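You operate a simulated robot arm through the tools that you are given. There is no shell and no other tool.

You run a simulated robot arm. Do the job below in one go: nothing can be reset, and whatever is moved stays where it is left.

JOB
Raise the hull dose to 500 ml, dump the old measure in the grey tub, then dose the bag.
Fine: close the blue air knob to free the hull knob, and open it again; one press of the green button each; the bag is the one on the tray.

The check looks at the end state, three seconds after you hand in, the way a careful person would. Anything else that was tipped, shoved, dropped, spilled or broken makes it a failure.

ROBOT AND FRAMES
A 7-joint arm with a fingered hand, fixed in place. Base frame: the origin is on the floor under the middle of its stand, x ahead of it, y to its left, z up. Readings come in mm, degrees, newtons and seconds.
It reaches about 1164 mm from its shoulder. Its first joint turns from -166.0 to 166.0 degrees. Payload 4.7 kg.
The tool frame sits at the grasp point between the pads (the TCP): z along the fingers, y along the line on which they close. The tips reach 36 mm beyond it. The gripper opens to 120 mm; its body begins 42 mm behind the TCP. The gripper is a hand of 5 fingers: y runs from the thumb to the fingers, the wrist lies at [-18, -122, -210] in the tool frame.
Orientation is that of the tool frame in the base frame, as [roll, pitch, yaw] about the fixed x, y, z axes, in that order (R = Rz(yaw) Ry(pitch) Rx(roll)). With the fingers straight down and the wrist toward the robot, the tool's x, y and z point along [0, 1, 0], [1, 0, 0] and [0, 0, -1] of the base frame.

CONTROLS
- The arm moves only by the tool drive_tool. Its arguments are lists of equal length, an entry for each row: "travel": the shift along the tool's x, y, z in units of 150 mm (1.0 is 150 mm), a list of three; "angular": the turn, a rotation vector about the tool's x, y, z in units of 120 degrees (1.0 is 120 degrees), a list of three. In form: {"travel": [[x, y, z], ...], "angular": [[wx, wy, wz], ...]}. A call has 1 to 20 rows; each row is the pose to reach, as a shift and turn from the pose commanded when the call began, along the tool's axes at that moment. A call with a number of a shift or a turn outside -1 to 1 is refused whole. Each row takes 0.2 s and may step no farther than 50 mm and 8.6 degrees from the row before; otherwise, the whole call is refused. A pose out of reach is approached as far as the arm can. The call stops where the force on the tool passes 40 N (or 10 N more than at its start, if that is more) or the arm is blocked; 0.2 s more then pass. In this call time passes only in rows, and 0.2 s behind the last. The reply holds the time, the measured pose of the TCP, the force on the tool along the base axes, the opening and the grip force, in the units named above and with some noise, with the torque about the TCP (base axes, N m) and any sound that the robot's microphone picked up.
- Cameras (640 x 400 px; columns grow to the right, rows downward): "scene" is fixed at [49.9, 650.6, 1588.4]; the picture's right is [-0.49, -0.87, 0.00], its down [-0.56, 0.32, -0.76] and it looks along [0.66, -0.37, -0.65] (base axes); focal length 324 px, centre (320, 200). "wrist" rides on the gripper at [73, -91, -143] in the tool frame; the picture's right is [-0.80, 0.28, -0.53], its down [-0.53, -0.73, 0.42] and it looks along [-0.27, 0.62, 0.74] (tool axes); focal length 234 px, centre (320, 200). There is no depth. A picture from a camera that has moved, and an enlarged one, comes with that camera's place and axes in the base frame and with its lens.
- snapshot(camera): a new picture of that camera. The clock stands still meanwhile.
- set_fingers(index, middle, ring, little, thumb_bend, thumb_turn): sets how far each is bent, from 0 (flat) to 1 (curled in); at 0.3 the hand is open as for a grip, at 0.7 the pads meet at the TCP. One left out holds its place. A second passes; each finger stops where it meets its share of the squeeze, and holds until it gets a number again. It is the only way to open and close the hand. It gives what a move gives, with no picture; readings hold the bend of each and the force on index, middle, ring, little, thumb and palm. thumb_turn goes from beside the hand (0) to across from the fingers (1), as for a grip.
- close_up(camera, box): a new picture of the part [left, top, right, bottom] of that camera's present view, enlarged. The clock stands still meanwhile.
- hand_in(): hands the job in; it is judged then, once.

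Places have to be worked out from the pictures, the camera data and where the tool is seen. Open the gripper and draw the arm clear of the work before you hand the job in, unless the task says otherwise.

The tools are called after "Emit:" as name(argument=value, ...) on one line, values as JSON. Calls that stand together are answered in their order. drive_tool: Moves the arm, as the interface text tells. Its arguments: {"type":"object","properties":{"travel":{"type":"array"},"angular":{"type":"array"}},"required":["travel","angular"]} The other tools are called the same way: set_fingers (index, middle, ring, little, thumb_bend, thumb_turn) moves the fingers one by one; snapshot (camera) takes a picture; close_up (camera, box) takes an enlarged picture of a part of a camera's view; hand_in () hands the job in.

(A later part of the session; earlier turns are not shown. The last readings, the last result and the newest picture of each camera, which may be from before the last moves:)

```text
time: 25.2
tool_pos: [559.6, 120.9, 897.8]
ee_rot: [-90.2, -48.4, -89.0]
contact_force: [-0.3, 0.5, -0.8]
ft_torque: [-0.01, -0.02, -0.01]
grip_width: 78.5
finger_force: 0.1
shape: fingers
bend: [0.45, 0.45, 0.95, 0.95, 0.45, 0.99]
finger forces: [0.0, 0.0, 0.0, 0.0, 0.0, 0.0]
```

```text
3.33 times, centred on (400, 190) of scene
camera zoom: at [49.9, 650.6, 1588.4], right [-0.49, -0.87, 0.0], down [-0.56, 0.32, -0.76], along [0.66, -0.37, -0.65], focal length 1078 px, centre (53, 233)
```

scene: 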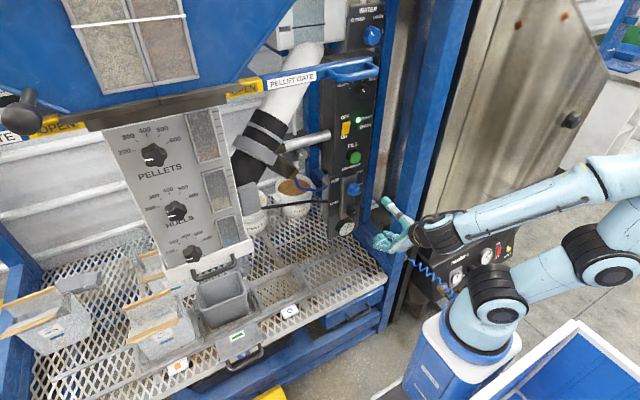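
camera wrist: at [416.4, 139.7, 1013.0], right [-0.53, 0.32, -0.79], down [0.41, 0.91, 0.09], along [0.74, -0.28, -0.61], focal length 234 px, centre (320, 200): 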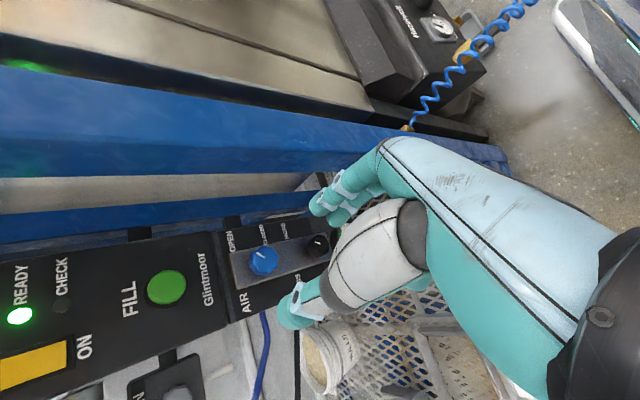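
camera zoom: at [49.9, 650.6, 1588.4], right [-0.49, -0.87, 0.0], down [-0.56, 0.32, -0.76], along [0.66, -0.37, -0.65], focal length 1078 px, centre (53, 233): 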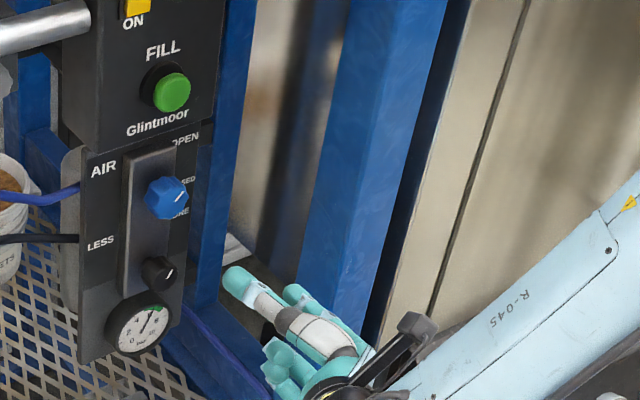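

The hand is pre-shaped (78 mm opening, finger axis along +x). I'll line up with the knob axis and advance to x≈740, with the tips still short of the knob face.

Emit:
drive_tool(travel=[[-0.028, 0.109, 0.2], [-0.055, 0.218, 0.4], [-0.083, 0.327, 0.6]], angular=[[0, 0, 0], [0, 0, 0], [0, 0, 0]])

Emit:
drive_tool(travel=[[0, 0, 0.2], [0, 0, 0.4], [0, 0, 0.6]], angular=[[0, 0, 0], [0, 0, 0], [0, 0, 0]])

Emit:
snapshot(camera="wrist")

Emit:
close_up(camera="scene", box=[320, 130, 440, 220])

```text
time: 26.0
tool_pos: [648.0, 95.0, 855.3]
ee_rot: [-90.2, -48.4, -89.0]
contact_force: [0.3, 0.2, -0.1]
ft_torque: [-0.03, 0.03, 0.05]
grip_width: 78.3
finger_force: 0.0
shape: fingers
bend: [0.45, 0.45, 0.95, 0.95, 0.45, 0.99]
finger forces: [0.0, 0.0, 0.0, 0.0, 0.1, 0.1]
```

```text
time: 26.8
tool_pos: [739.3, 96.6, 854.0]
ee_rot: [-90.1, -48.3, -89.0]
contact_force: [-0.2, -0.2, 0.2]
ft_torque: [0.0, 0.04, 0.0]
grip_width: 78.1
finger_force: 0.0
shape: fingers
bend: [0.45, 0.45, 0.95, 0.95, 0.45, 0.99]
finger forces: [0.0, 0.1, 0.1, 0.1, 0.0, 0.0]
```

```text
taken
camera wrist: at [596.2, 114.8, 969.2], right [-0.53, 0.32, -0.79], down [0.41, 0.91, 0.09], along [0.74, -0.28, -0.61], focal length 234 px, centre (320, 200)
```

wrist: 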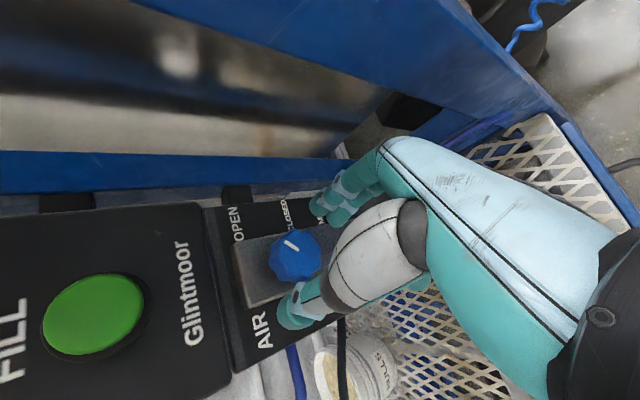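

```text
4.44 times, centred on (380, 175) of scene
camera zoom: at [49.9, 650.6, 1588.4], right [-0.49, -0.87, 0.0], down [-0.56, 0.32, -0.76], along [0.66, -0.37, -0.65], focal length 1438 px, centre (53, 311)
```

zoom: 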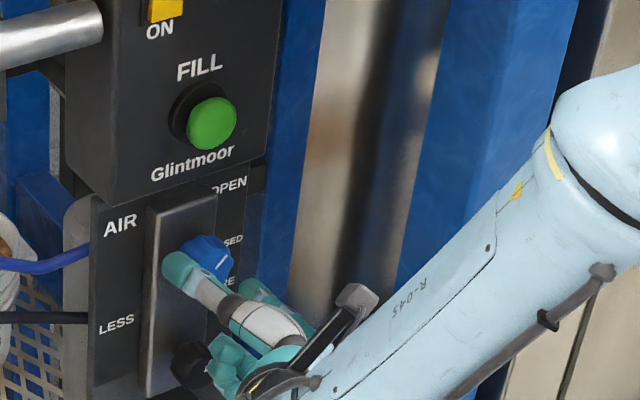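

Emit:
close_up(camera="wrist", box=[200, 150, 440, 360])

Emit:
close_up(camera="scene", box=[335, 170, 405, 220])

```text
1.90 times, centred on (320, 255) of wrist
camera zoom: at [596.2, 114.8, 969.2], right [-0.53, 0.32, -0.79], down [0.41, 0.91, 0.09], along [0.74, -0.28, -0.61], focal length 446 px, centre (320, 95)
```

zoom: 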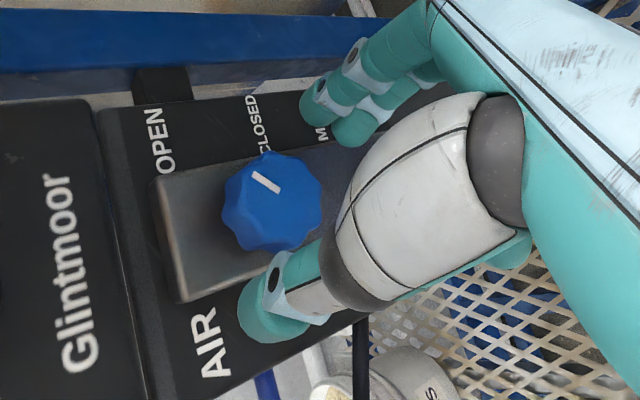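

```text
8.00 times, centred on (370, 195) of scene
camera zoom: at [49.9, 650.6, 1588.4], right [-0.49, -0.87, 0.0], down [-0.56, 0.32, -0.76], along [0.66, -0.37, -0.65], focal length 2588 px, centre (-80, 240)
```

zoom: 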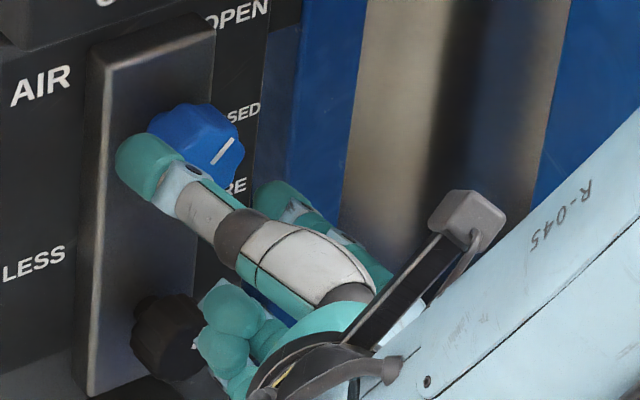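

The finger–thumb gap is centred on the knob to within a few mm, and the knob centre looks about 4 mm higher than my target. I'll nudge up and advance until the tips straddle the knob, just short of the bracket face.

Emit:
drive_tool(travel=[[0.027, -0.015, 0.06], [0.027, -0.015, 0.12], [0.027, -0.015, 0.17], [0.027, -0.015, 0.22]], angular=[[0, 0, 0], [0, 0, 0], [0, 0, 0], [0, 0, 0]])

Emit:
close_up(camera="wrist", box=[200, 150, 440, 360])

Emit:
close_up(camera="scene", box=[335, 170, 405, 220])

```text
time: 27.8
tool_pos: [771.4, 95.1, 859.1]
ee_rot: [-90.0, -48.4, -89.1]
contact_force: [-0.6, 0.0, -0.5]
ft_torque: [0.01, 0.0, 0.03]
grip_width: 78.3
finger_force: 0.1
shape: fingers
bend: [0.45, 0.45, 0.95, 0.95, 0.45, 0.99]
finger forces: [0.0, 0.0, 0.0, 0.1, 0.0, 0.1]
```

```text
1.90 times, centred on (320, 255) of wrist
camera zoom: at [629.2, 113.1, 974.8], right [-0.53, 0.32, -0.79], down [0.41, 0.91, 0.09], along [0.74, -0.28, -0.61], focal length 446 px, centre (320, 95)
```

zoom: 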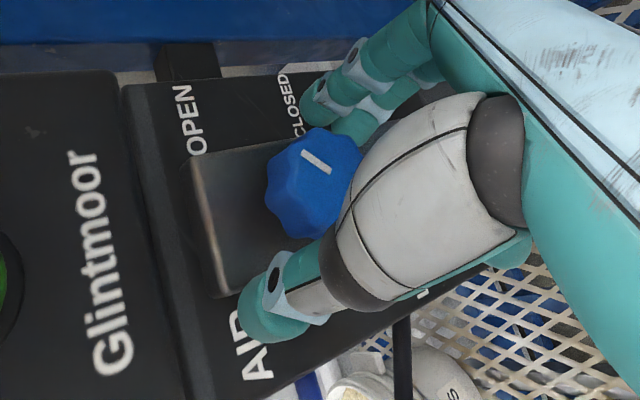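

```text
8.00 times, centred on (370, 195) of scene
camera zoom: at [49.9, 650.6, 1588.4], right [-0.49, -0.87, 0.0], down [-0.56, 0.32, -0.76], along [0.66, -0.37, -0.65], focal length 2588 px, centre (-80, 240)
```

zoom: 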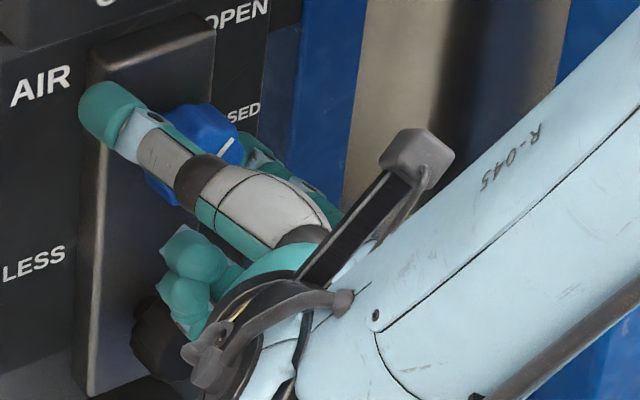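

The thumb and fingers straddle the knob with no contact yet. I'll close the thumb, index and middle on it.

Emit:
set_fingers(index=0.68, middle=0.68, thumb_bend=0.68)

Emit:
close_up(camera="wrist", box=[200, 150, 440, 360])

Emit:
close_up(camera="scene", box=[335, 170, 405, 220])

```text
time: 28.8
tool_pos: [770.5, 94.4, 860.7]
ee_rot: [-90.0, -48.4, -89.1]
contact_force: [6.7, 0.2, 0.0]
ft_torque: [0.02, 0.05, 0.04]
grip_width: 40.1
finger_force: 13.1
shape: fingers
bend: [0.59, 0.64, 0.95, 0.95, 0.59, 1.0]
finger forces: [8.0, 4.5, 0.1, 0.0, 12.8, 0.0]
```

```text
1.90 times, centred on (320, 255) of wrist
camera zoom: at [629.3, 113.3, 974.9], right [-0.53, 0.32, -0.79], down [0.41, 0.91, 0.09], along [0.74, -0.28, -0.61], focal length 446 px, centre (320, 95)
```

zoom: 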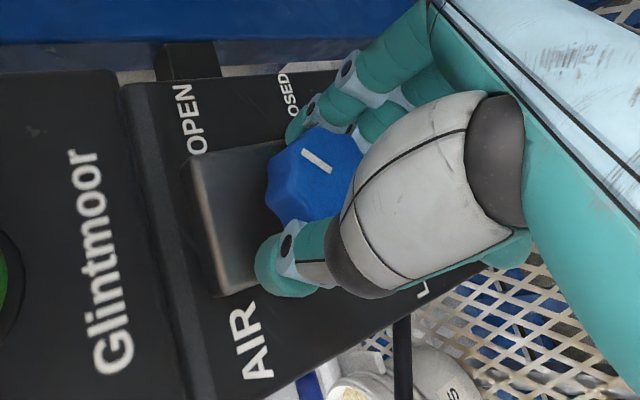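

```text
8.00 times, centred on (370, 195) of scene
camera zoom: at [49.9, 650.6, 1588.4], right [-0.49, -0.87, 0.0], down [-0.56, 0.32, -0.76], along [0.66, -0.37, -0.65], focal length 2588 px, centre (-80, 240)
```

zoom: 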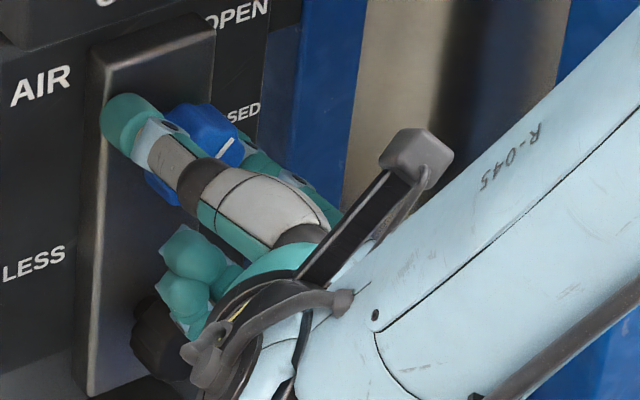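

The knob is gripped at 40 mm with about 13 N. I'll turn it clockwise in the first 45° arc, watching force and sound.

Emit:
drive_tool(travel=[[0, 0, 0], [0, 0, 0], [0, 0, 0], [0, 0, 0], [0, 0, 0], [0, 0, 0]], angular=[[0, 0, 0.0625], [0, 0, 0.125], [0, 0, 0.1875], [0, 0, 0.25], [0, 0, 0.3125], [0, 0, 0.375]])

Emit:
close_up(camera="wrist", box=[200, 150, 440, 360])

Emit:
close_up(camera="scene", box=[335, 160, 405, 220])

```text
time: 30.2
tool_pos: [772.0, 94.6, 861.3]
ee_rot: [-90.0, -3.3, -89.2]
contact_force: [2.1, 3.7, 2.0]
ft_torque: [0.0, -0.11, 0.05]
grip_width: 40.0
finger_force: 13.1
shape: fingers
bend: [0.59, 0.64, 0.95, 0.95, 0.59, 1.0]
finger forces: [7.3, 5.1, 0.1, 0.0, 13.6, 0.0]
```

```text
1.90 times, centred on (320, 255) of wrist
camera zoom: at [630.9, 25.9, 955.7], right [-0.54, 0.78, -0.32], down [0.42, 0.58, 0.7], along [0.73, 0.24, -0.64], focal length 446 px, centre (320, 95)
```

zoom: 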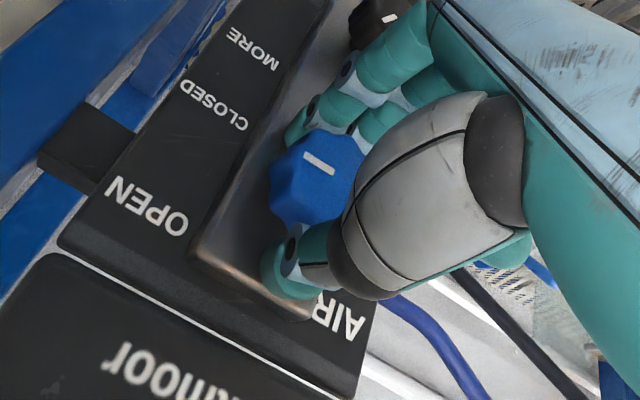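

```text
6.67 times, centred on (370, 190) of scene
camera zoom: at [49.9, 650.6, 1588.4], right [-0.49, -0.87, 0.0], down [-0.56, 0.32, -0.76], along [0.66, -0.37, -0.65], focal length 2157 px, centre (-13, 267)
```

zoom: 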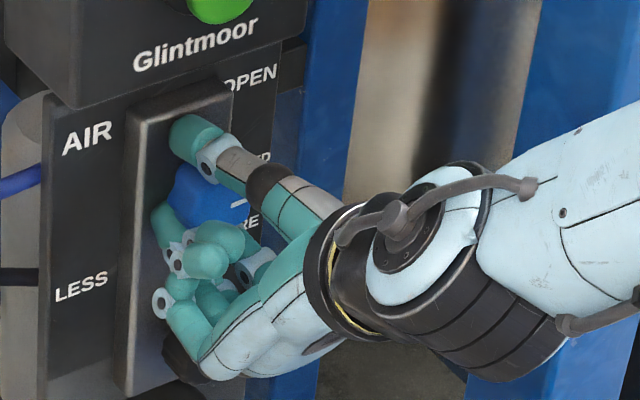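

The knob followed the hand 45° with no slip and the pointer is now roughly horizontal. I'll open, roll back around the knob and re-grip for the second half.

Emit:
set_fingers(index=0.45, middle=0.45, thumb_bend=0.45)

Emit:
drive_tool(travel=[[0, 0, 0], [0, 0, 0], [0, 0, 0], [0, 0, 0], [0, 0, 0], [0, 0, 0]], angular=[[0, 0, -0.0667], [0, 0, -0.1333], [0, 0, -0.2], [0, 0, -0.2667], [0, 0, -0.3333], [0, 0, -0.4]])

Emit:
close_up(camera="wrist", box=[200, 150, 440, 360])

```text
time: 31.2
tool_pos: [772.1, 94.1, 860.7]
ee_rot: [-90.1, -3.5, -89.1]
contact_force: [-0.4, -0.5, -0.1]
ft_torque: [0.01, 0.0, -0.02]
grip_width: 77.0
finger_force: 0.0
shape: fingers
bend: [0.45, 0.45, 0.95, 0.95, 0.45, 0.99]
finger forces: [0.0, 0.0, 0.0, 0.0, 0.1, 0.1]
```

```text
time: 32.6
tool_pos: [771.8, 94.3, 859.8]
ee_rot: [-90.2, -51.4, -89.1]
contact_force: [0.0, 0.1, 0.0]
ft_torque: [-0.01, -0.02, -0.01]
grip_width: 77.9
finger_force: 0.1
shape: fingers
bend: [0.45, 0.45, 0.95, 0.95, 0.45, 0.99]
finger forces: [0.0, 0.1, 0.0, 0.0, 0.0, 0.1]
```

```text
1.90 times, centred on (320, 255) of wrist
camera zoom: at [629.3, 118.5, 974.3], right [-0.53, 0.27, -0.8], down [0.41, 0.91, 0.04], along [0.74, -0.31, -0.6], focal length 446 px, centre (320, 95)
```

zoom: 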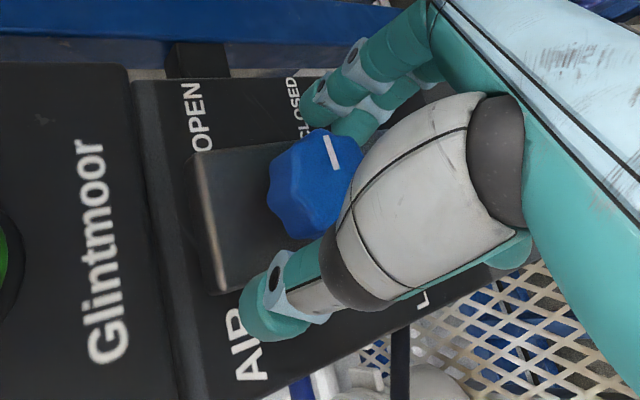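

The pointer now faces right, halfway to CLOSED. I'll re-grip and turn another 45° clockwise.

Emit:
set_fingers(index=0.68, middle=0.68, thumb_bend=0.68)

Emit:
drive_tool(travel=[[0, 0, 0], [0, 0, 0], [0, 0, 0], [0, 0, 0], [0, 0, 0], [0, 0, 0]], angular=[[0, 0, 0.0667], [0, 0, 0.1333], [0, 0, 0.2], [0, 0, 0.2667], [0, 0, 0.3333], [0, 0, 0.4]])

Emit:
close_up(camera="wrist", box=[200, 150, 440, 360])

Emit:
close_up(camera="scene", box=[320, 60, 420, 240])

```text
time: 33.6
tool_pos: [772.1, 93.6, 860.9]
ee_rot: [-90.1, -51.4, -89.0]
contact_force: [5.9, 2.3, 0.8]
ft_torque: [0.01, -0.02, -0.02]
grip_width: 40.1
finger_force: 12.8
shape: fingers
bend: [0.59, 0.64, 0.95, 0.95, 0.59, 1.0]
finger forces: [7.7, 4.5, 0.1, 0.0, 13.4, 0.0]
```

```text
time: 35.0
tool_pos: [772.7, 95.2, 862.3]
ee_rot: [-90.1, -3.3, -89.1]
contact_force: [5.7, 1.7, 0.8]
ft_torque: [0.02, -0.15, 0.04]
grip_width: 40.1
finger_force: 13.3
shape: fingers
bend: [0.59, 0.64, 0.95, 0.95, 0.59, 1.0]
finger forces: [8.2, 5.4, 0.1, 0.1, 12.9, 0.0]
```

```text
1.90 times, centred on (320, 255) of wrist
camera zoom: at [631.1, 25.6, 955.9], right [-0.54, 0.78, -0.32], down [0.42, 0.58, 0.7], along [0.73, 0.24, -0.64], focal length 446 px, centre (320, 95)
```

zoom: 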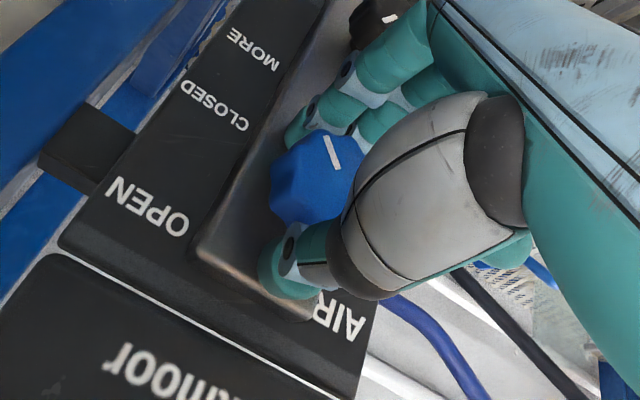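

```text
2.22 times, centred on (370, 150) of scene
camera zoom: at [49.9, 650.6, 1588.4], right [-0.49, -0.87, 0.0], down [-0.56, 0.32, -0.76], along [0.66, -0.37, -0.65], focal length 719 px, centre (209, 311)
```

zoom: 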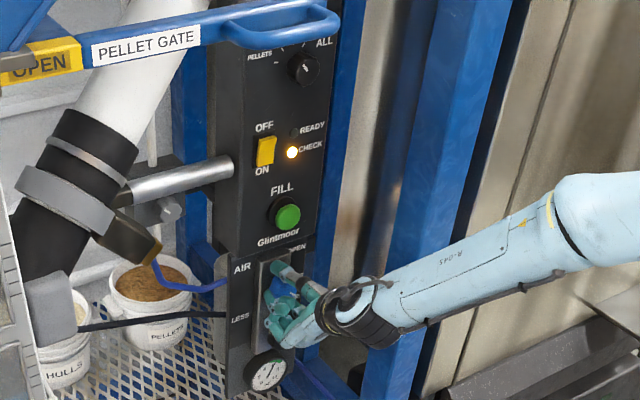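

The CHECK lamp has come on and READY is off, so the air has dropped. I'll zoom in on the gauge and pointer to confirm the valve is fully CLOSED.

Emit:
close_up(camera="scene", box=[325, 160, 405, 240])

Emit:
close_up(camera="wrist", box=[240, 140, 400, 260])

```text
5.00 times, centred on (365, 200) of scene
camera zoom: at [49.9, 650.6, 1588.4], right [-0.49, -0.87, 0.0], down [-0.56, 0.32, -0.76], along [0.66, -0.37, -0.65], focal length 1618 px, centre (95, 200)
```

zoom: 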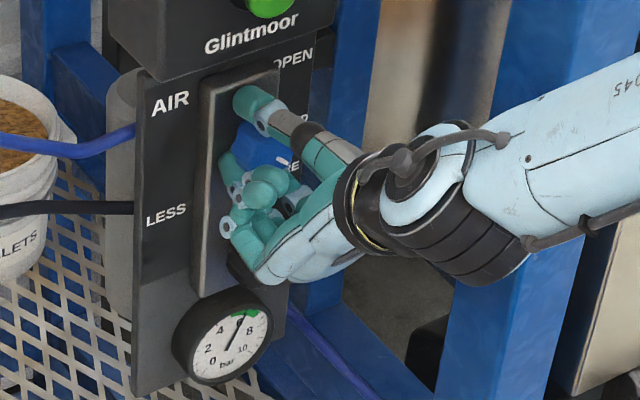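

```text
3.33 times, centred on (320, 200) of wrist
camera zoom: at [631.1, 25.6, 955.9], right [-0.54, 0.78, -0.32], down [0.42, 0.58, 0.7], along [0.73, 0.24, -0.64], focal length 781 px, centre (320, 200)
```

zoom: 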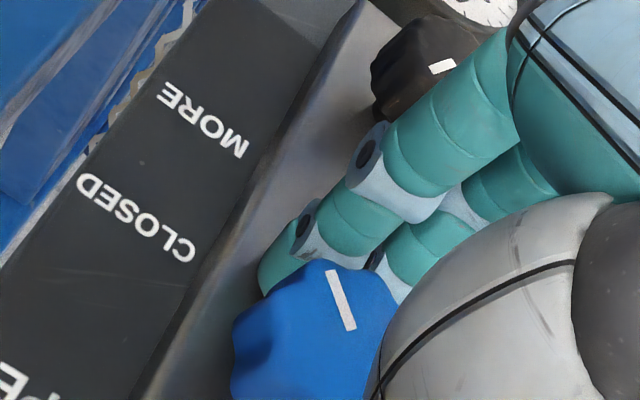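

The pointer is at 135°, aimed at CLOSED, and CHECK is lit, so the air is shut. I'll release the knob and back straight out.

Emit:
set_fingers(index=0.42, middle=0.42, thumb_bend=0.42)

Emit:
drive_tool(travel=[[0, 0, -0.2], [0, 0, -0.4], [0, 0, -0.6], [0, 0, -0.8], [0, 0, -1.0]], angular=[[0, 0, 0], [0, 0, 0], [0, 0, 0], [0, 0, 0], [0, 0, 0]])

Emit:
drive_tool(travel=[[-0.08, -0.1, -0.2], [-0.16, -0.3, -0.4], [-0.3, -0.5, -0.55], [-0.5, -0.7, -0.6], [-0.75, -0.85, -0.65], [-1.0, -1.0, -0.67]], angular=[[0, 0, 0], [0, 0, 0], [0, 0, 0], [0, 0, 0], [0, 0, 0], [0, 0, 0]])

Emit:
close_up(camera="scene", box=[320, 100, 420, 240])

```text
time: 36.0
tool_pos: [772.3, 94.9, 860.5]
ee_rot: [-90.1, -3.4, -89.2]
contact_force: [0.6, 0.1, 0.1]
ft_torque: [0.0, 0.01, -0.01]
grip_width: 86.2
finger_force: 0.2
shape: fingers
bend: [0.42, 0.42, 0.95, 0.95, 0.42, 0.99]
finger forces: [0.0, 0.0, 0.0, 0.0, 0.1, 0.1]
```

```text
time: 37.2
tool_pos: [620.9, 91.8, 860.9]
ee_rot: [-90.1, -3.4, -89.1]
contact_force: [-0.8, -0.8, -0.7]
ft_torque: [-0.03, 0.02, 0.01]
grip_width: 86.9
finger_force: 0.1
shape: fingers
bend: [0.42, 0.42, 0.95, 0.95, 0.42, 0.99]
finger forces: [0.0, 0.0, 0.0, 0.0, 0.0, 0.0]
```

```text
time: 38.6
tool_pos: [520.1, 248.4, 1000.5]
ee_rot: [-90.1, -3.5, -89.2]
contact_force: [-0.7, 0.4, 0.1]
ft_torque: [-0.01, 0.0, -0.02]
grip_width: 86.5
finger_force: 0.0
shape: fingers
bend: [0.42, 0.42, 0.95, 0.95, 0.42, 0.99]
finger forces: [0.0, 0.0, 0.0, 0.0, 0.0, 0.0]
```

```text
2.86 times, centred on (370, 170) of scene
camera zoom: at [49.9, 650.6, 1588.4], right [-0.49, -0.87, 0.0], down [-0.56, 0.32, -0.76], along [0.66, -0.37, -0.65], focal length 924 px, centre (177, 286)
```

zoom: 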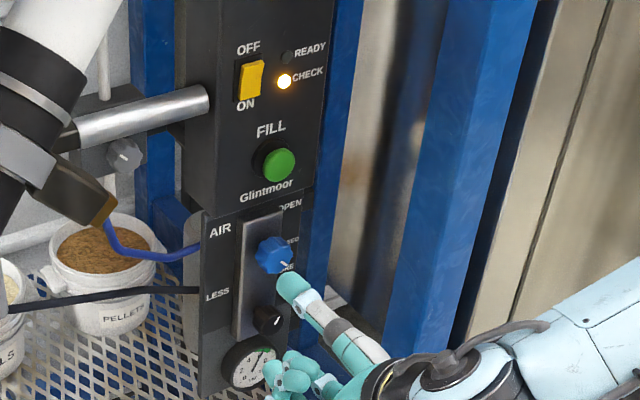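

The valve pointer clearly sits at CLOSED and the hand is free. I'll travel left to a staging point in front of the hull knob, keeping x below 520.

Emit:
drive_tool(travel=[[-0.213, -0.085, -0.02], [-0.427, -0.17, -0.04], [-0.64, -0.255, -0.06], [-0.853, -0.34, -0.075]], angular=[[0, 0, 0], [0, 0, 0], [0, 0, 0], [0, 0, 0]])

Emit:
drive_tool(travel=[[-0.213, -0.085, -0.02], [-0.427, -0.17, -0.04], [-0.64, -0.255, -0.06], [-0.853, -0.34, -0.075]], angular=[[0, 0, 0], [0, 0, 0], [0, 0, 0], [0, 0, 0]])

Emit:
drive_tool(travel=[[-0.213, -0.085, -0.02], [-0.427, -0.17, -0.04], [-0.64, -0.255, -0.06], [-0.853, -0.34, -0.075]], angular=[[0, 0, 0], [0, 0, 0], [0, 0, 0], [0, 0, 0]])

Emit:
snapshot(camera="wrist")

Emit:
snapshot(camera="scene")

```text
time: 39.6
tool_pos: [506.0, 380.1, 1044.6]
ee_rot: [-90.1, -3.5, -89.3]
contact_force: [-0.8, -0.1, -0.1]
ft_torque: [-0.01, 0.04, 0.03]
grip_width: 86.3
finger_force: 0.0
shape: fingers
bend: [0.42, 0.42, 0.95, 0.95, 0.42, 0.99]
finger forces: [0.0, 0.1, 0.0, 0.0, 0.0, 0.1]
```

```text
time: 40.6
tool_pos: [493.7, 509.7, 1088.8]
ee_rot: [-90.1, -3.4, -89.2]
contact_force: [0.4, 0.3, 0.2]
ft_torque: [0.02, 0.03, -0.02]
grip_width: 86.8
finger_force: 0.1
shape: fingers
bend: [0.42, 0.42, 0.95, 0.95, 0.42, 0.99]
finger forces: [0.1, 0.1, 0.0, 0.1, 0.0, 0.0]
```

```text
time: 41.6
tool_pos: [480.4, 639.8, 1132.1]
ee_rot: [-90.1, -3.3, -89.1]
contact_force: [0.7, 0.3, 1.0]
ft_torque: [0.01, 0.05, 0.05]
grip_width: 86.6
finger_force: 0.0
shape: fingers
bend: [0.42, 0.42, 0.95, 0.95, 0.42, 0.99]
finger forces: [0.0, 0.0, 0.0, 0.0, 0.0, 0.0]
```

```text
taken
camera wrist: at [339.1, 571.5, 1227.0], right [-0.54, 0.78, -0.33], down [0.42, 0.58, 0.7], along [0.73, 0.24, -0.64], focal length 234 px, centre (320, 200)
```

wrist: 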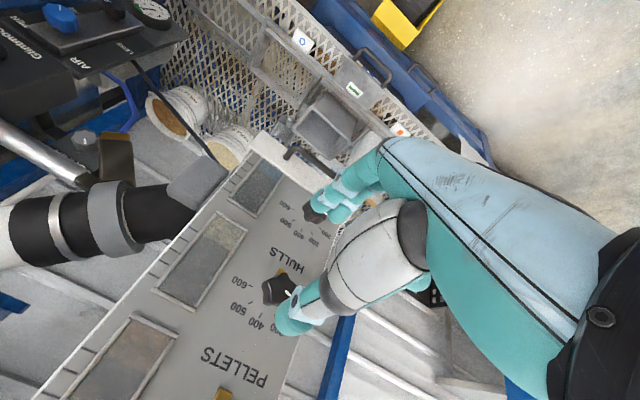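

```text
taken
```

scene: 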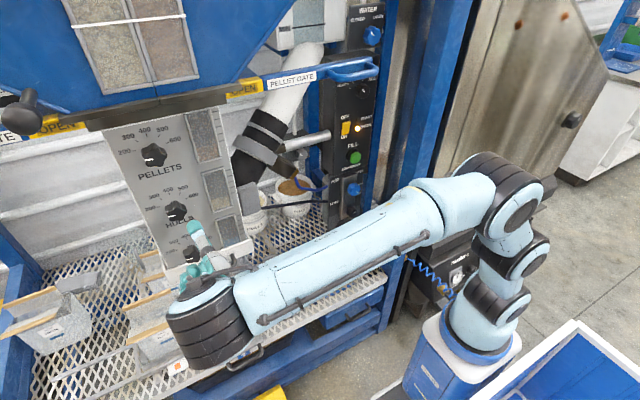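

The hull knob is in view between thumb and fingers, and I notice something yellow beside it. I'll zoom in.

Emit:
close_up(camera="wrist", box=[200, 190, 360, 400])

Emit:
close_up(camera="wrist", box=[240, 250, 340, 330])

Emit:
close_up(camera="scene", box=[130, 160, 250, 260])

```text
1.90 times, centred on (280, 295) of wrist
camera zoom: at [339.1, 571.5, 1227.0], right [-0.54, 0.78, -0.33], down [0.42, 0.58, 0.7], along [0.73, 0.24, -0.64], focal length 446 px, centre (396, 19)
```

zoom: 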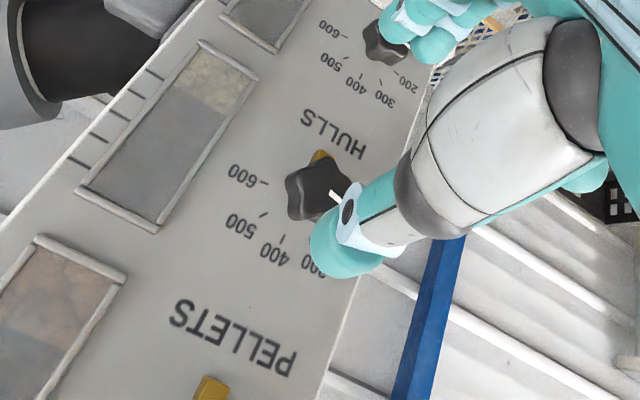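

```text
5.00 times, centred on (290, 290) of wrist
camera zoom: at [339.1, 571.5, 1227.0], right [-0.54, 0.78, -0.33], down [0.42, 0.58, 0.7], along [0.73, 0.24, -0.64], focal length 1171 px, centre (470, -250)
```

zoom: 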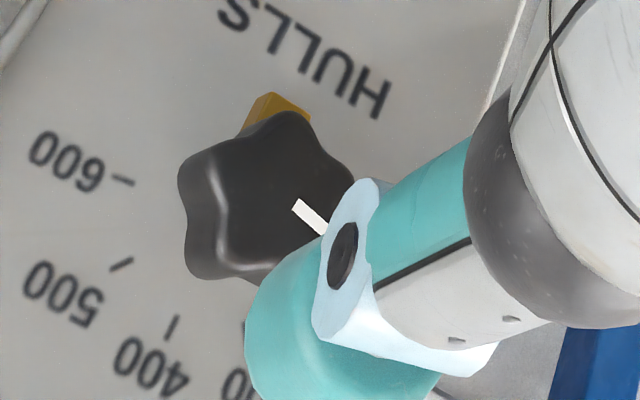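

```text
4.00 times, centred on (190, 210) of scene
camera zoom: at [49.9, 650.6, 1588.4], right [-0.49, -0.87, 0.0], down [-0.56, 0.32, -0.76], along [0.66, -0.37, -0.65], focal length 1294 px, centre (840, 160)
```

zoom: 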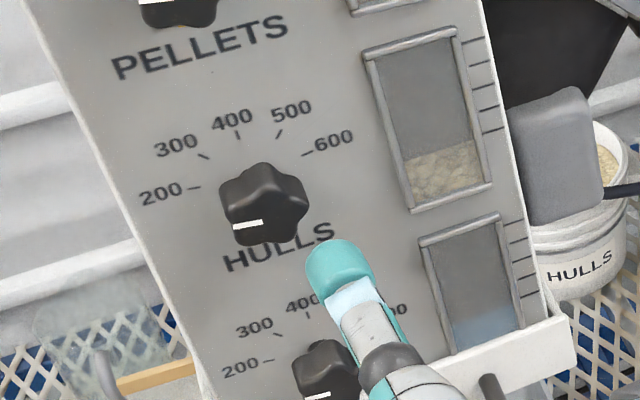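

Ticks work out at 40° per 100 ml, so 200 → 500 is 120° clockwise. The knob axis is near y 670, z 1131, with the face at x≈626 and the panel at x≈656. I'll pre-roll 45° counter-clockwise and move close in front of it.

Emit:
drive_tool(travel=[[0, 0, 0], [0, 0, 0], [0, 0, 0], [0, 0, 0], [0, 0, 0], [0, 0, 0]], angular=[[0, 0, -0.0625], [0, 0, -0.125], [0, 0, -0.1875], [0, 0, -0.25], [0, 0, -0.3125], [0, 0, -0.375]])

Emit:
drive_tool(travel=[[-0.045, -0.045, 0.18], [-0.09, -0.09, 0.36], [-0.135, -0.136, 0.52]], angular=[[0, 0, 0], [0, 0, 0], [0, 0, 0]])

Emit:
snapshot(camera="wrist")

Emit:
close_up(camera="wrist", box=[180, 130, 420, 340])

Emit:
close_up(camera="scene", box=[120, 150, 250, 260])

```text
time: 43.0
tool_pos: [480.3, 641.2, 1131.4]
ee_rot: [-90.1, -48.6, -89.1]
contact_force: [0.0, -0.8, 1.1]
ft_torque: [-0.05, 0.07, 0.02]
grip_width: 86.6
finger_force: 0.0
shape: fingers
bend: [0.42, 0.42, 0.95, 0.95, 0.42, 0.99]
finger forces: [0.0, 0.0, 0.0, 0.0, 0.0, 0.1]
```

```text
time: 43.8
tool_pos: [557.8, 670.8, 1128.7]
ee_rot: [-90.1, -48.5, -89.1]
contact_force: [-0.6, -0.5, 0.3]
ft_torque: [0.06, 0.03, 0.0]
grip_width: 86.6
finger_force: 0.1
shape: fingers
bend: [0.42, 0.42, 0.95, 0.95, 0.42, 0.99]
finger forces: [0.0, 0.0, 0.0, 0.0, 0.0, 0.1]
```

```text
taken
camera wrist: at [415.2, 689.9, 1244.9], right [-0.53, 0.32, -0.79], down [0.41, 0.91, 0.09], along [0.74, -0.28, -0.61], focal length 234 px, centre (320, 200)
```

wrist: 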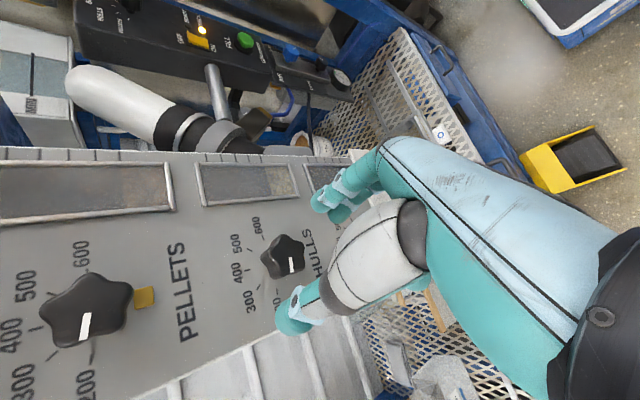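

```text
1.90 times, centred on (300, 235) of wrist
camera zoom: at [415.2, 689.9, 1244.9], right [-0.53, 0.32, -0.79], down [0.41, 0.91, 0.09], along [0.74, -0.28, -0.61], focal length 446 px, centre (358, 133)
```

zoom: 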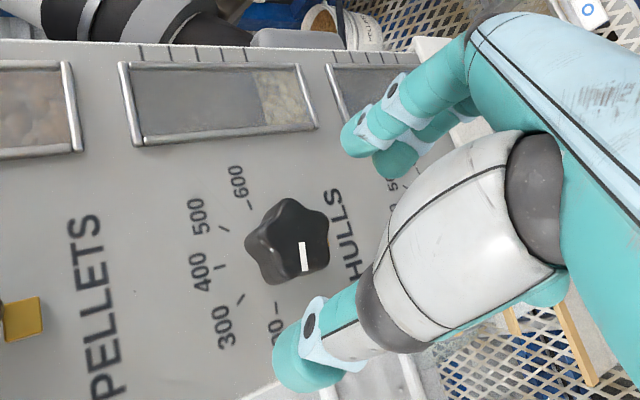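

```text
3.64 times, centred on (185, 205) of scene
camera zoom: at [49.9, 650.6, 1588.4], right [-0.49, -0.87, 0.0], down [-0.56, 0.32, -0.76], along [0.66, -0.37, -0.65], focal length 1176 px, centre (811, 182)
```

zoom: 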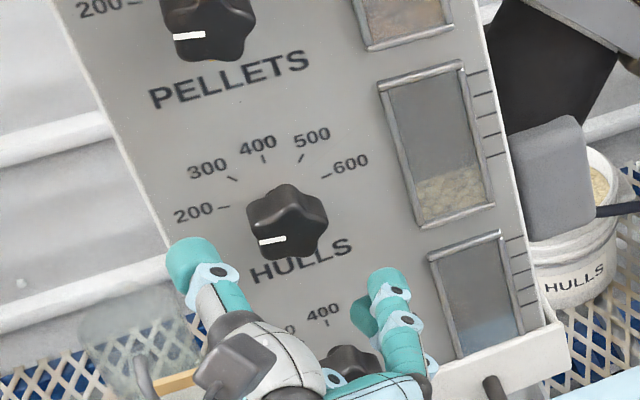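

The knob is centred between thumb and fingers to within a few mm. I'll shift slightly and advance to straddle it at x≈611.

Emit:
drive_tool(travel=[[0.028, 0, 0.1], [0.028, 0, 0.2], [0.028, 0, 0.28], [0.028, 0, 0.35]], angular=[[0, 0, 0], [0, 0, 0], [0, 0, 0], [0, 0, 0]])

Emit:
close_up(camera="wrist", box=[180, 130, 420, 340])

Emit:
close_up(camera="scene", box=[130, 160, 230, 250])

```text
time: 44.8
tool_pos: [610.0, 669.3, 1134.8]
ee_rot: [-90.1, -48.4, -89.1]
contact_force: [-5.4, -0.6, 0.0]
ft_torque: [-0.04, 0.21, -0.2]
grip_width: 86.5
finger_force: 2.9
shape: fingers
bend: [0.42, 0.41, 0.95, 0.95, 0.42, 0.99]
finger forces: [0.0, 5.7, 0.1, 0.0, 0.0, 0.0]
```

```text
1.90 times, centred on (300, 235) of wrist
camera zoom: at [466.8, 688.1, 1249.2], right [-0.53, 0.32, -0.79], down [0.41, 0.91, 0.09], along [0.74, -0.28, -0.61], focal length 446 px, centre (358, 133)
```

zoom: 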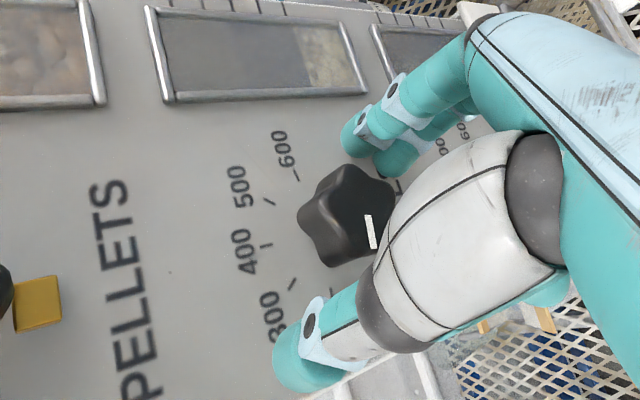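

```text
4.44 times, centred on (180, 205) of scene
camera zoom: at [49.9, 650.6, 1588.4], right [-0.49, -0.87, 0.0], down [-0.56, 0.32, -0.76], along [0.66, -0.37, -0.65], focal length 1438 px, centre (942, 178)
```

zoom: 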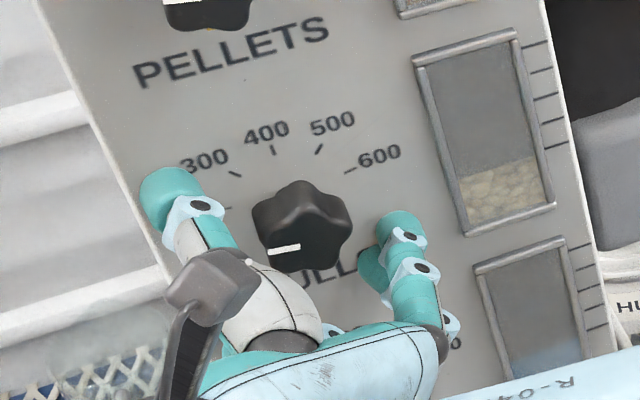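

The middle fingertip just touches the panel (about 5 N), and the knob sits roughly 6 mm toward the finger side. I'll back off 4 mm, shift right about 5 mm, then check again.

Emit:
drive_tool(travel=[[0, 0, -0.03], [0.0147, 0.031, -0.03]], angular=[[0, 0, 0], [0, 0, 0]])

Emit:
set_fingers(index=0.68, middle=0.68, thumb_bend=0.68)

Emit:
close_up(camera="wrist", box=[180, 130, 420, 340])

Emit:
close_up(camera="scene", box=[130, 160, 230, 250])

```text
time: 45.4
tool_pos: [605.7, 665.1, 1131.9]
ee_rot: [-90.1, -48.3, -89.0]
contact_force: [0.8, 0.1, -0.3]
ft_torque: [-0.02, -0.04, 0.01]
grip_width: 86.4
finger_force: 0.2
shape: fingers
bend: [0.42, 0.42, 0.95, 0.95, 0.42, 0.99]
finger forces: [0.0, 0.0, 0.1, 0.0, 0.0, 0.1]
```

```text
time: 46.4
tool_pos: [605.6, 664.1, 1134.1]
ee_rot: [-90.1, -48.3, -89.1]
contact_force: [1.6, 2.7, 0.9]
ft_torque: [0.04, 0.02, 0.06]
grip_width: 38.9
finger_force: 11.0
shape: fingers
bend: [0.6, 0.65, 0.95, 0.95, 0.58, 1.0]
finger forces: [6.4, 3.4, 0.0, 0.1, 12.2, 0.0]
```

```text
1.90 times, centred on (300, 235) of wrist
camera zoom: at [463.0, 683.3, 1247.4], right [-0.53, 0.32, -0.79], down [0.41, 0.91, 0.09], along [0.74, -0.28, -0.61], focal length 446 px, centre (358, 133)
```

zoom: 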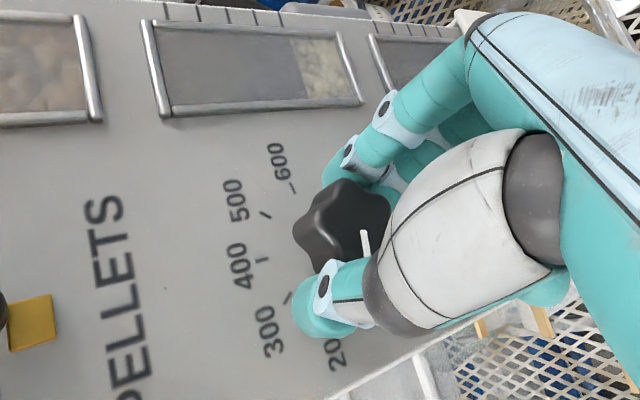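

```text
4.44 times, centred on (180, 205) of scene
camera zoom: at [49.9, 650.6, 1588.4], right [-0.49, -0.87, 0.0], down [-0.56, 0.32, -0.76], along [0.66, -0.37, -0.65], focal length 1438 px, centre (942, 178)
```

zoom: 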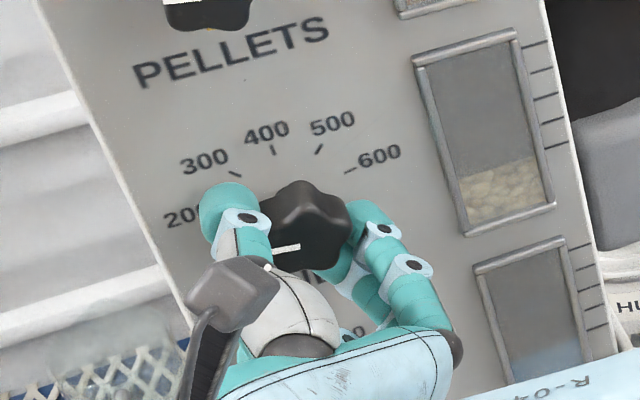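

Good grip (thumb 12 N, index 6 N). I'll turn 15° clockwise first to test that the knob is free.

Emit:
drive_tool(travel=[[0, 0, 0], [0, 0, 0]], angular=[[0, 0, 0.0625], [0, 0, 0.125]])

Emit:
close_up(camera="wrist", box=[180, 130, 420, 340])

Emit:
close_up(camera="scene", box=[130, 160, 230, 250])

```text
time: 47.0
tool_pos: [605.5, 664.8, 1132.0]
ee_rot: [-90.0, -33.4, -89.2]
contact_force: [0.9, 4.6, 2.4]
ft_torque: [-0.02, -0.09, 0.09]
grip_width: 38.8
finger_force: 11.8
shape: fingers
bend: [0.61, 0.65, 0.95, 0.95, 0.58, 1.0]
finger forces: [5.8, 3.7, 0.0, 0.0, 14.1, 0.1]
```

```text
1.90 times, centred on (300, 235) of wrist
camera zoom: at [463.6, 652.9, 1248.2], right [-0.53, 0.51, -0.67], down [0.41, 0.85, 0.32], along [0.74, -0.11, -0.67], focal length 446 px, centre (358, 133)
```

zoom: 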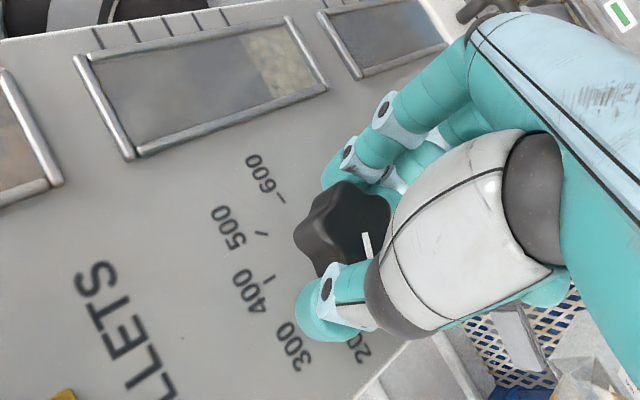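

```text
4.44 times, centred on (180, 205) of scene
camera zoom: at [49.9, 650.6, 1588.4], right [-0.49, -0.87, 0.0], down [-0.56, 0.32, -0.76], along [0.66, -0.37, -0.65], focal length 1438 px, centre (942, 178)
```

zoom: 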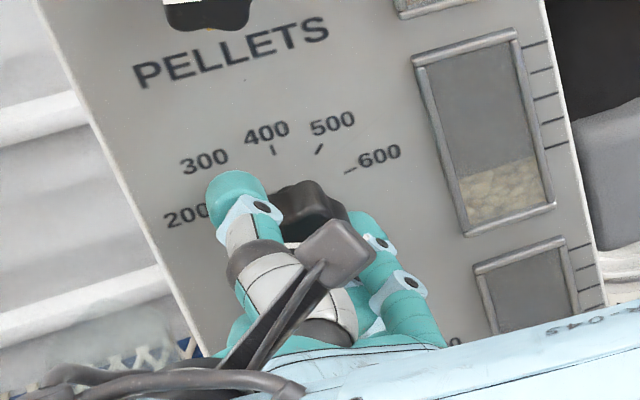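

The knob turns freely with the hand. I'll continue clockwise another 52.5°.

Emit:
drive_tool(travel=[[0, 0, 0], [0, 0, 0], [0, 0, 0], [0, 0, 0], [0, 0, 0], [0, 0, 0], [0, 0, 0]], angular=[[0, 0, 0.0625], [0, 0, 0.125], [0, 0, 0.1875], [0, 0, 0.25], [0, 0, 0.3125], [0, 0, 0.375], [0, 0, 0.4375]])

Emit:
close_up(camera="wrist", box=[180, 130, 420, 340])

Emit:
snapshot(camera="scene")

```text
time: 48.6
tool_pos: [605.0, 664.9, 1132.8]
ee_rot: [-90.0, 19.1, -89.0]
contact_force: [1.6, 14.5, 7.6]
ft_torque: [-0.11, -0.06, 0.46]
grip_width: 39.3
finger_force: 12.9
shape: fingers
bend: [0.62, 0.64, 0.95, 0.95, 0.58, 1.0]
finger forces: [4.7, 7.2, 0.1, 0.0, 14.4, 0.1]
```

```text
1.90 times, centred on (300, 235) of wrist
camera zoom: at [464.9, 564.6, 1194.3], right [-0.54, 0.84, 0.0], down [0.42, 0.27, 0.87], along [0.73, 0.47, -0.5], focal length 446 px, centre (358, 133)
```

zoom: 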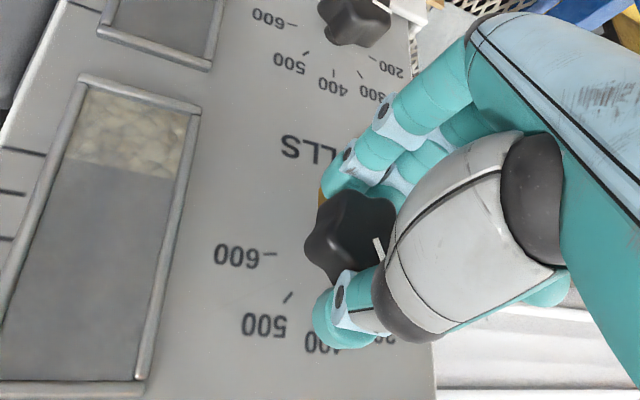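

```text
taken
```

scene: 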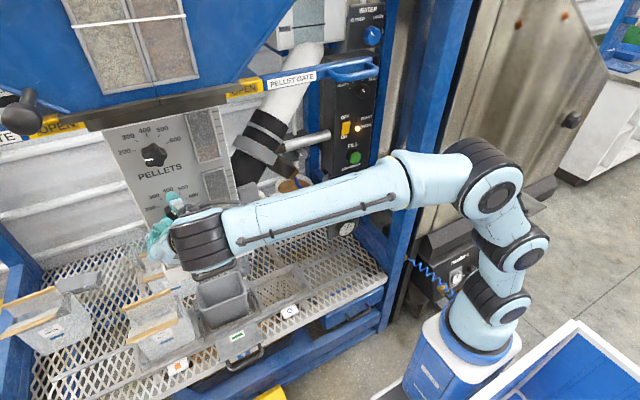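

The knob is turning with the hand, but a side load (14 N in y, 8 N in z) shows the true axis is about 3–4 mm above the TCP. I'll fold in that correction while turning the remaining 52.5°.

Emit:
drive_tool(travel=[[-0.0245, -0.0035, 0], [-0.0255, -0.007, 0], [-0.0265, -0.0105, 0], [-0.0275, -0.014, 0], [-0.0285, -0.0175, 0], [-0.0293, -0.021, 0], [-0.03, -0.024, 0]], angular=[[0, 0, 0.0625], [0, 0, 0.125], [0, 0, 0.1875], [0, 0, 0.25], [0, 0, 0.3125], [0, 0, 0.375], [0, 0, 0.4375]])

Emit:
close_up(camera="wrist", box=[180, 130, 420, 340])

Emit:
close_up(camera="scene", box=[120, 160, 240, 260])

```text
time: 50.2
tool_pos: [605.0, 667.8, 1136.8]
ee_rot: [-89.9, 71.6, -89.0]
contact_force: [-3.7, 6.0, 6.4]
ft_torque: [-0.02, -0.19, 0.26]
grip_width: 38.5
finger_force: 13.6
shape: fingers
bend: [0.6, 0.63, 0.95, 0.95, 0.59, 1.0]
finger forces: [7.8, 7.3, 0.0, 0.1, 11.2, 0.1]
```

```text
1.90 times, centred on (300, 235) of wrist
camera zoom: at [464.8, 556.5, 1096.6], right [-0.53, 0.51, 0.68], down [0.43, -0.52, 0.74], along [0.73, 0.68, 0.06], focal length 446 px, centre (358, 133)
```

zoom: 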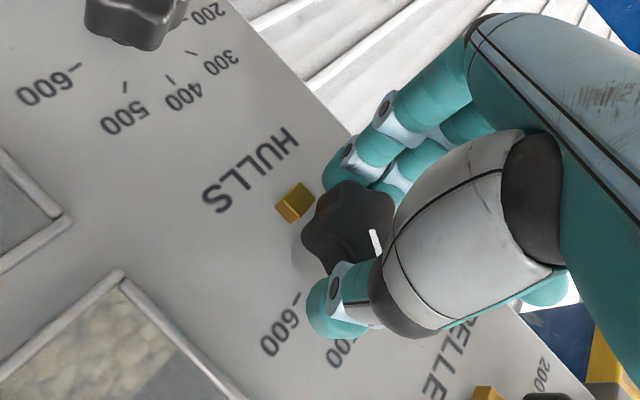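

```text
4.00 times, centred on (180, 210) of scene
camera zoom: at [49.9, 650.6, 1588.4], right [-0.49, -0.87, 0.0], down [-0.56, 0.32, -0.76], along [0.66, -0.37, -0.65], focal length 1294 px, centre (880, 160)
```

zoom: 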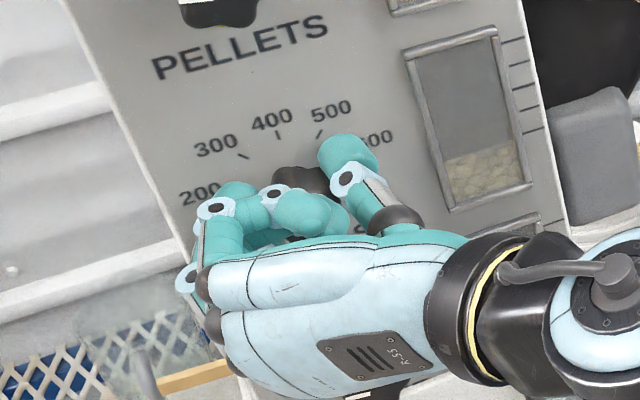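

The full 120° is turned. I'll zoom in on the pointer to check the angle against the 500 tick.

Emit:
close_up(camera="wrist", box=[270, 210, 370, 310])

```text
4.00 times, centred on (320, 260) of wrist
camera zoom: at [464.8, 556.5, 1096.6], right [-0.53, 0.51, 0.68], down [0.43, -0.52, 0.74], along [0.73, 0.68, 0.06], focal length 937 px, centre (320, -40)
```

zoom: 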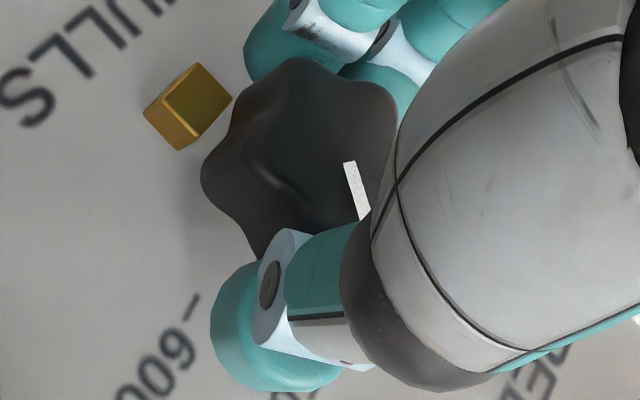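

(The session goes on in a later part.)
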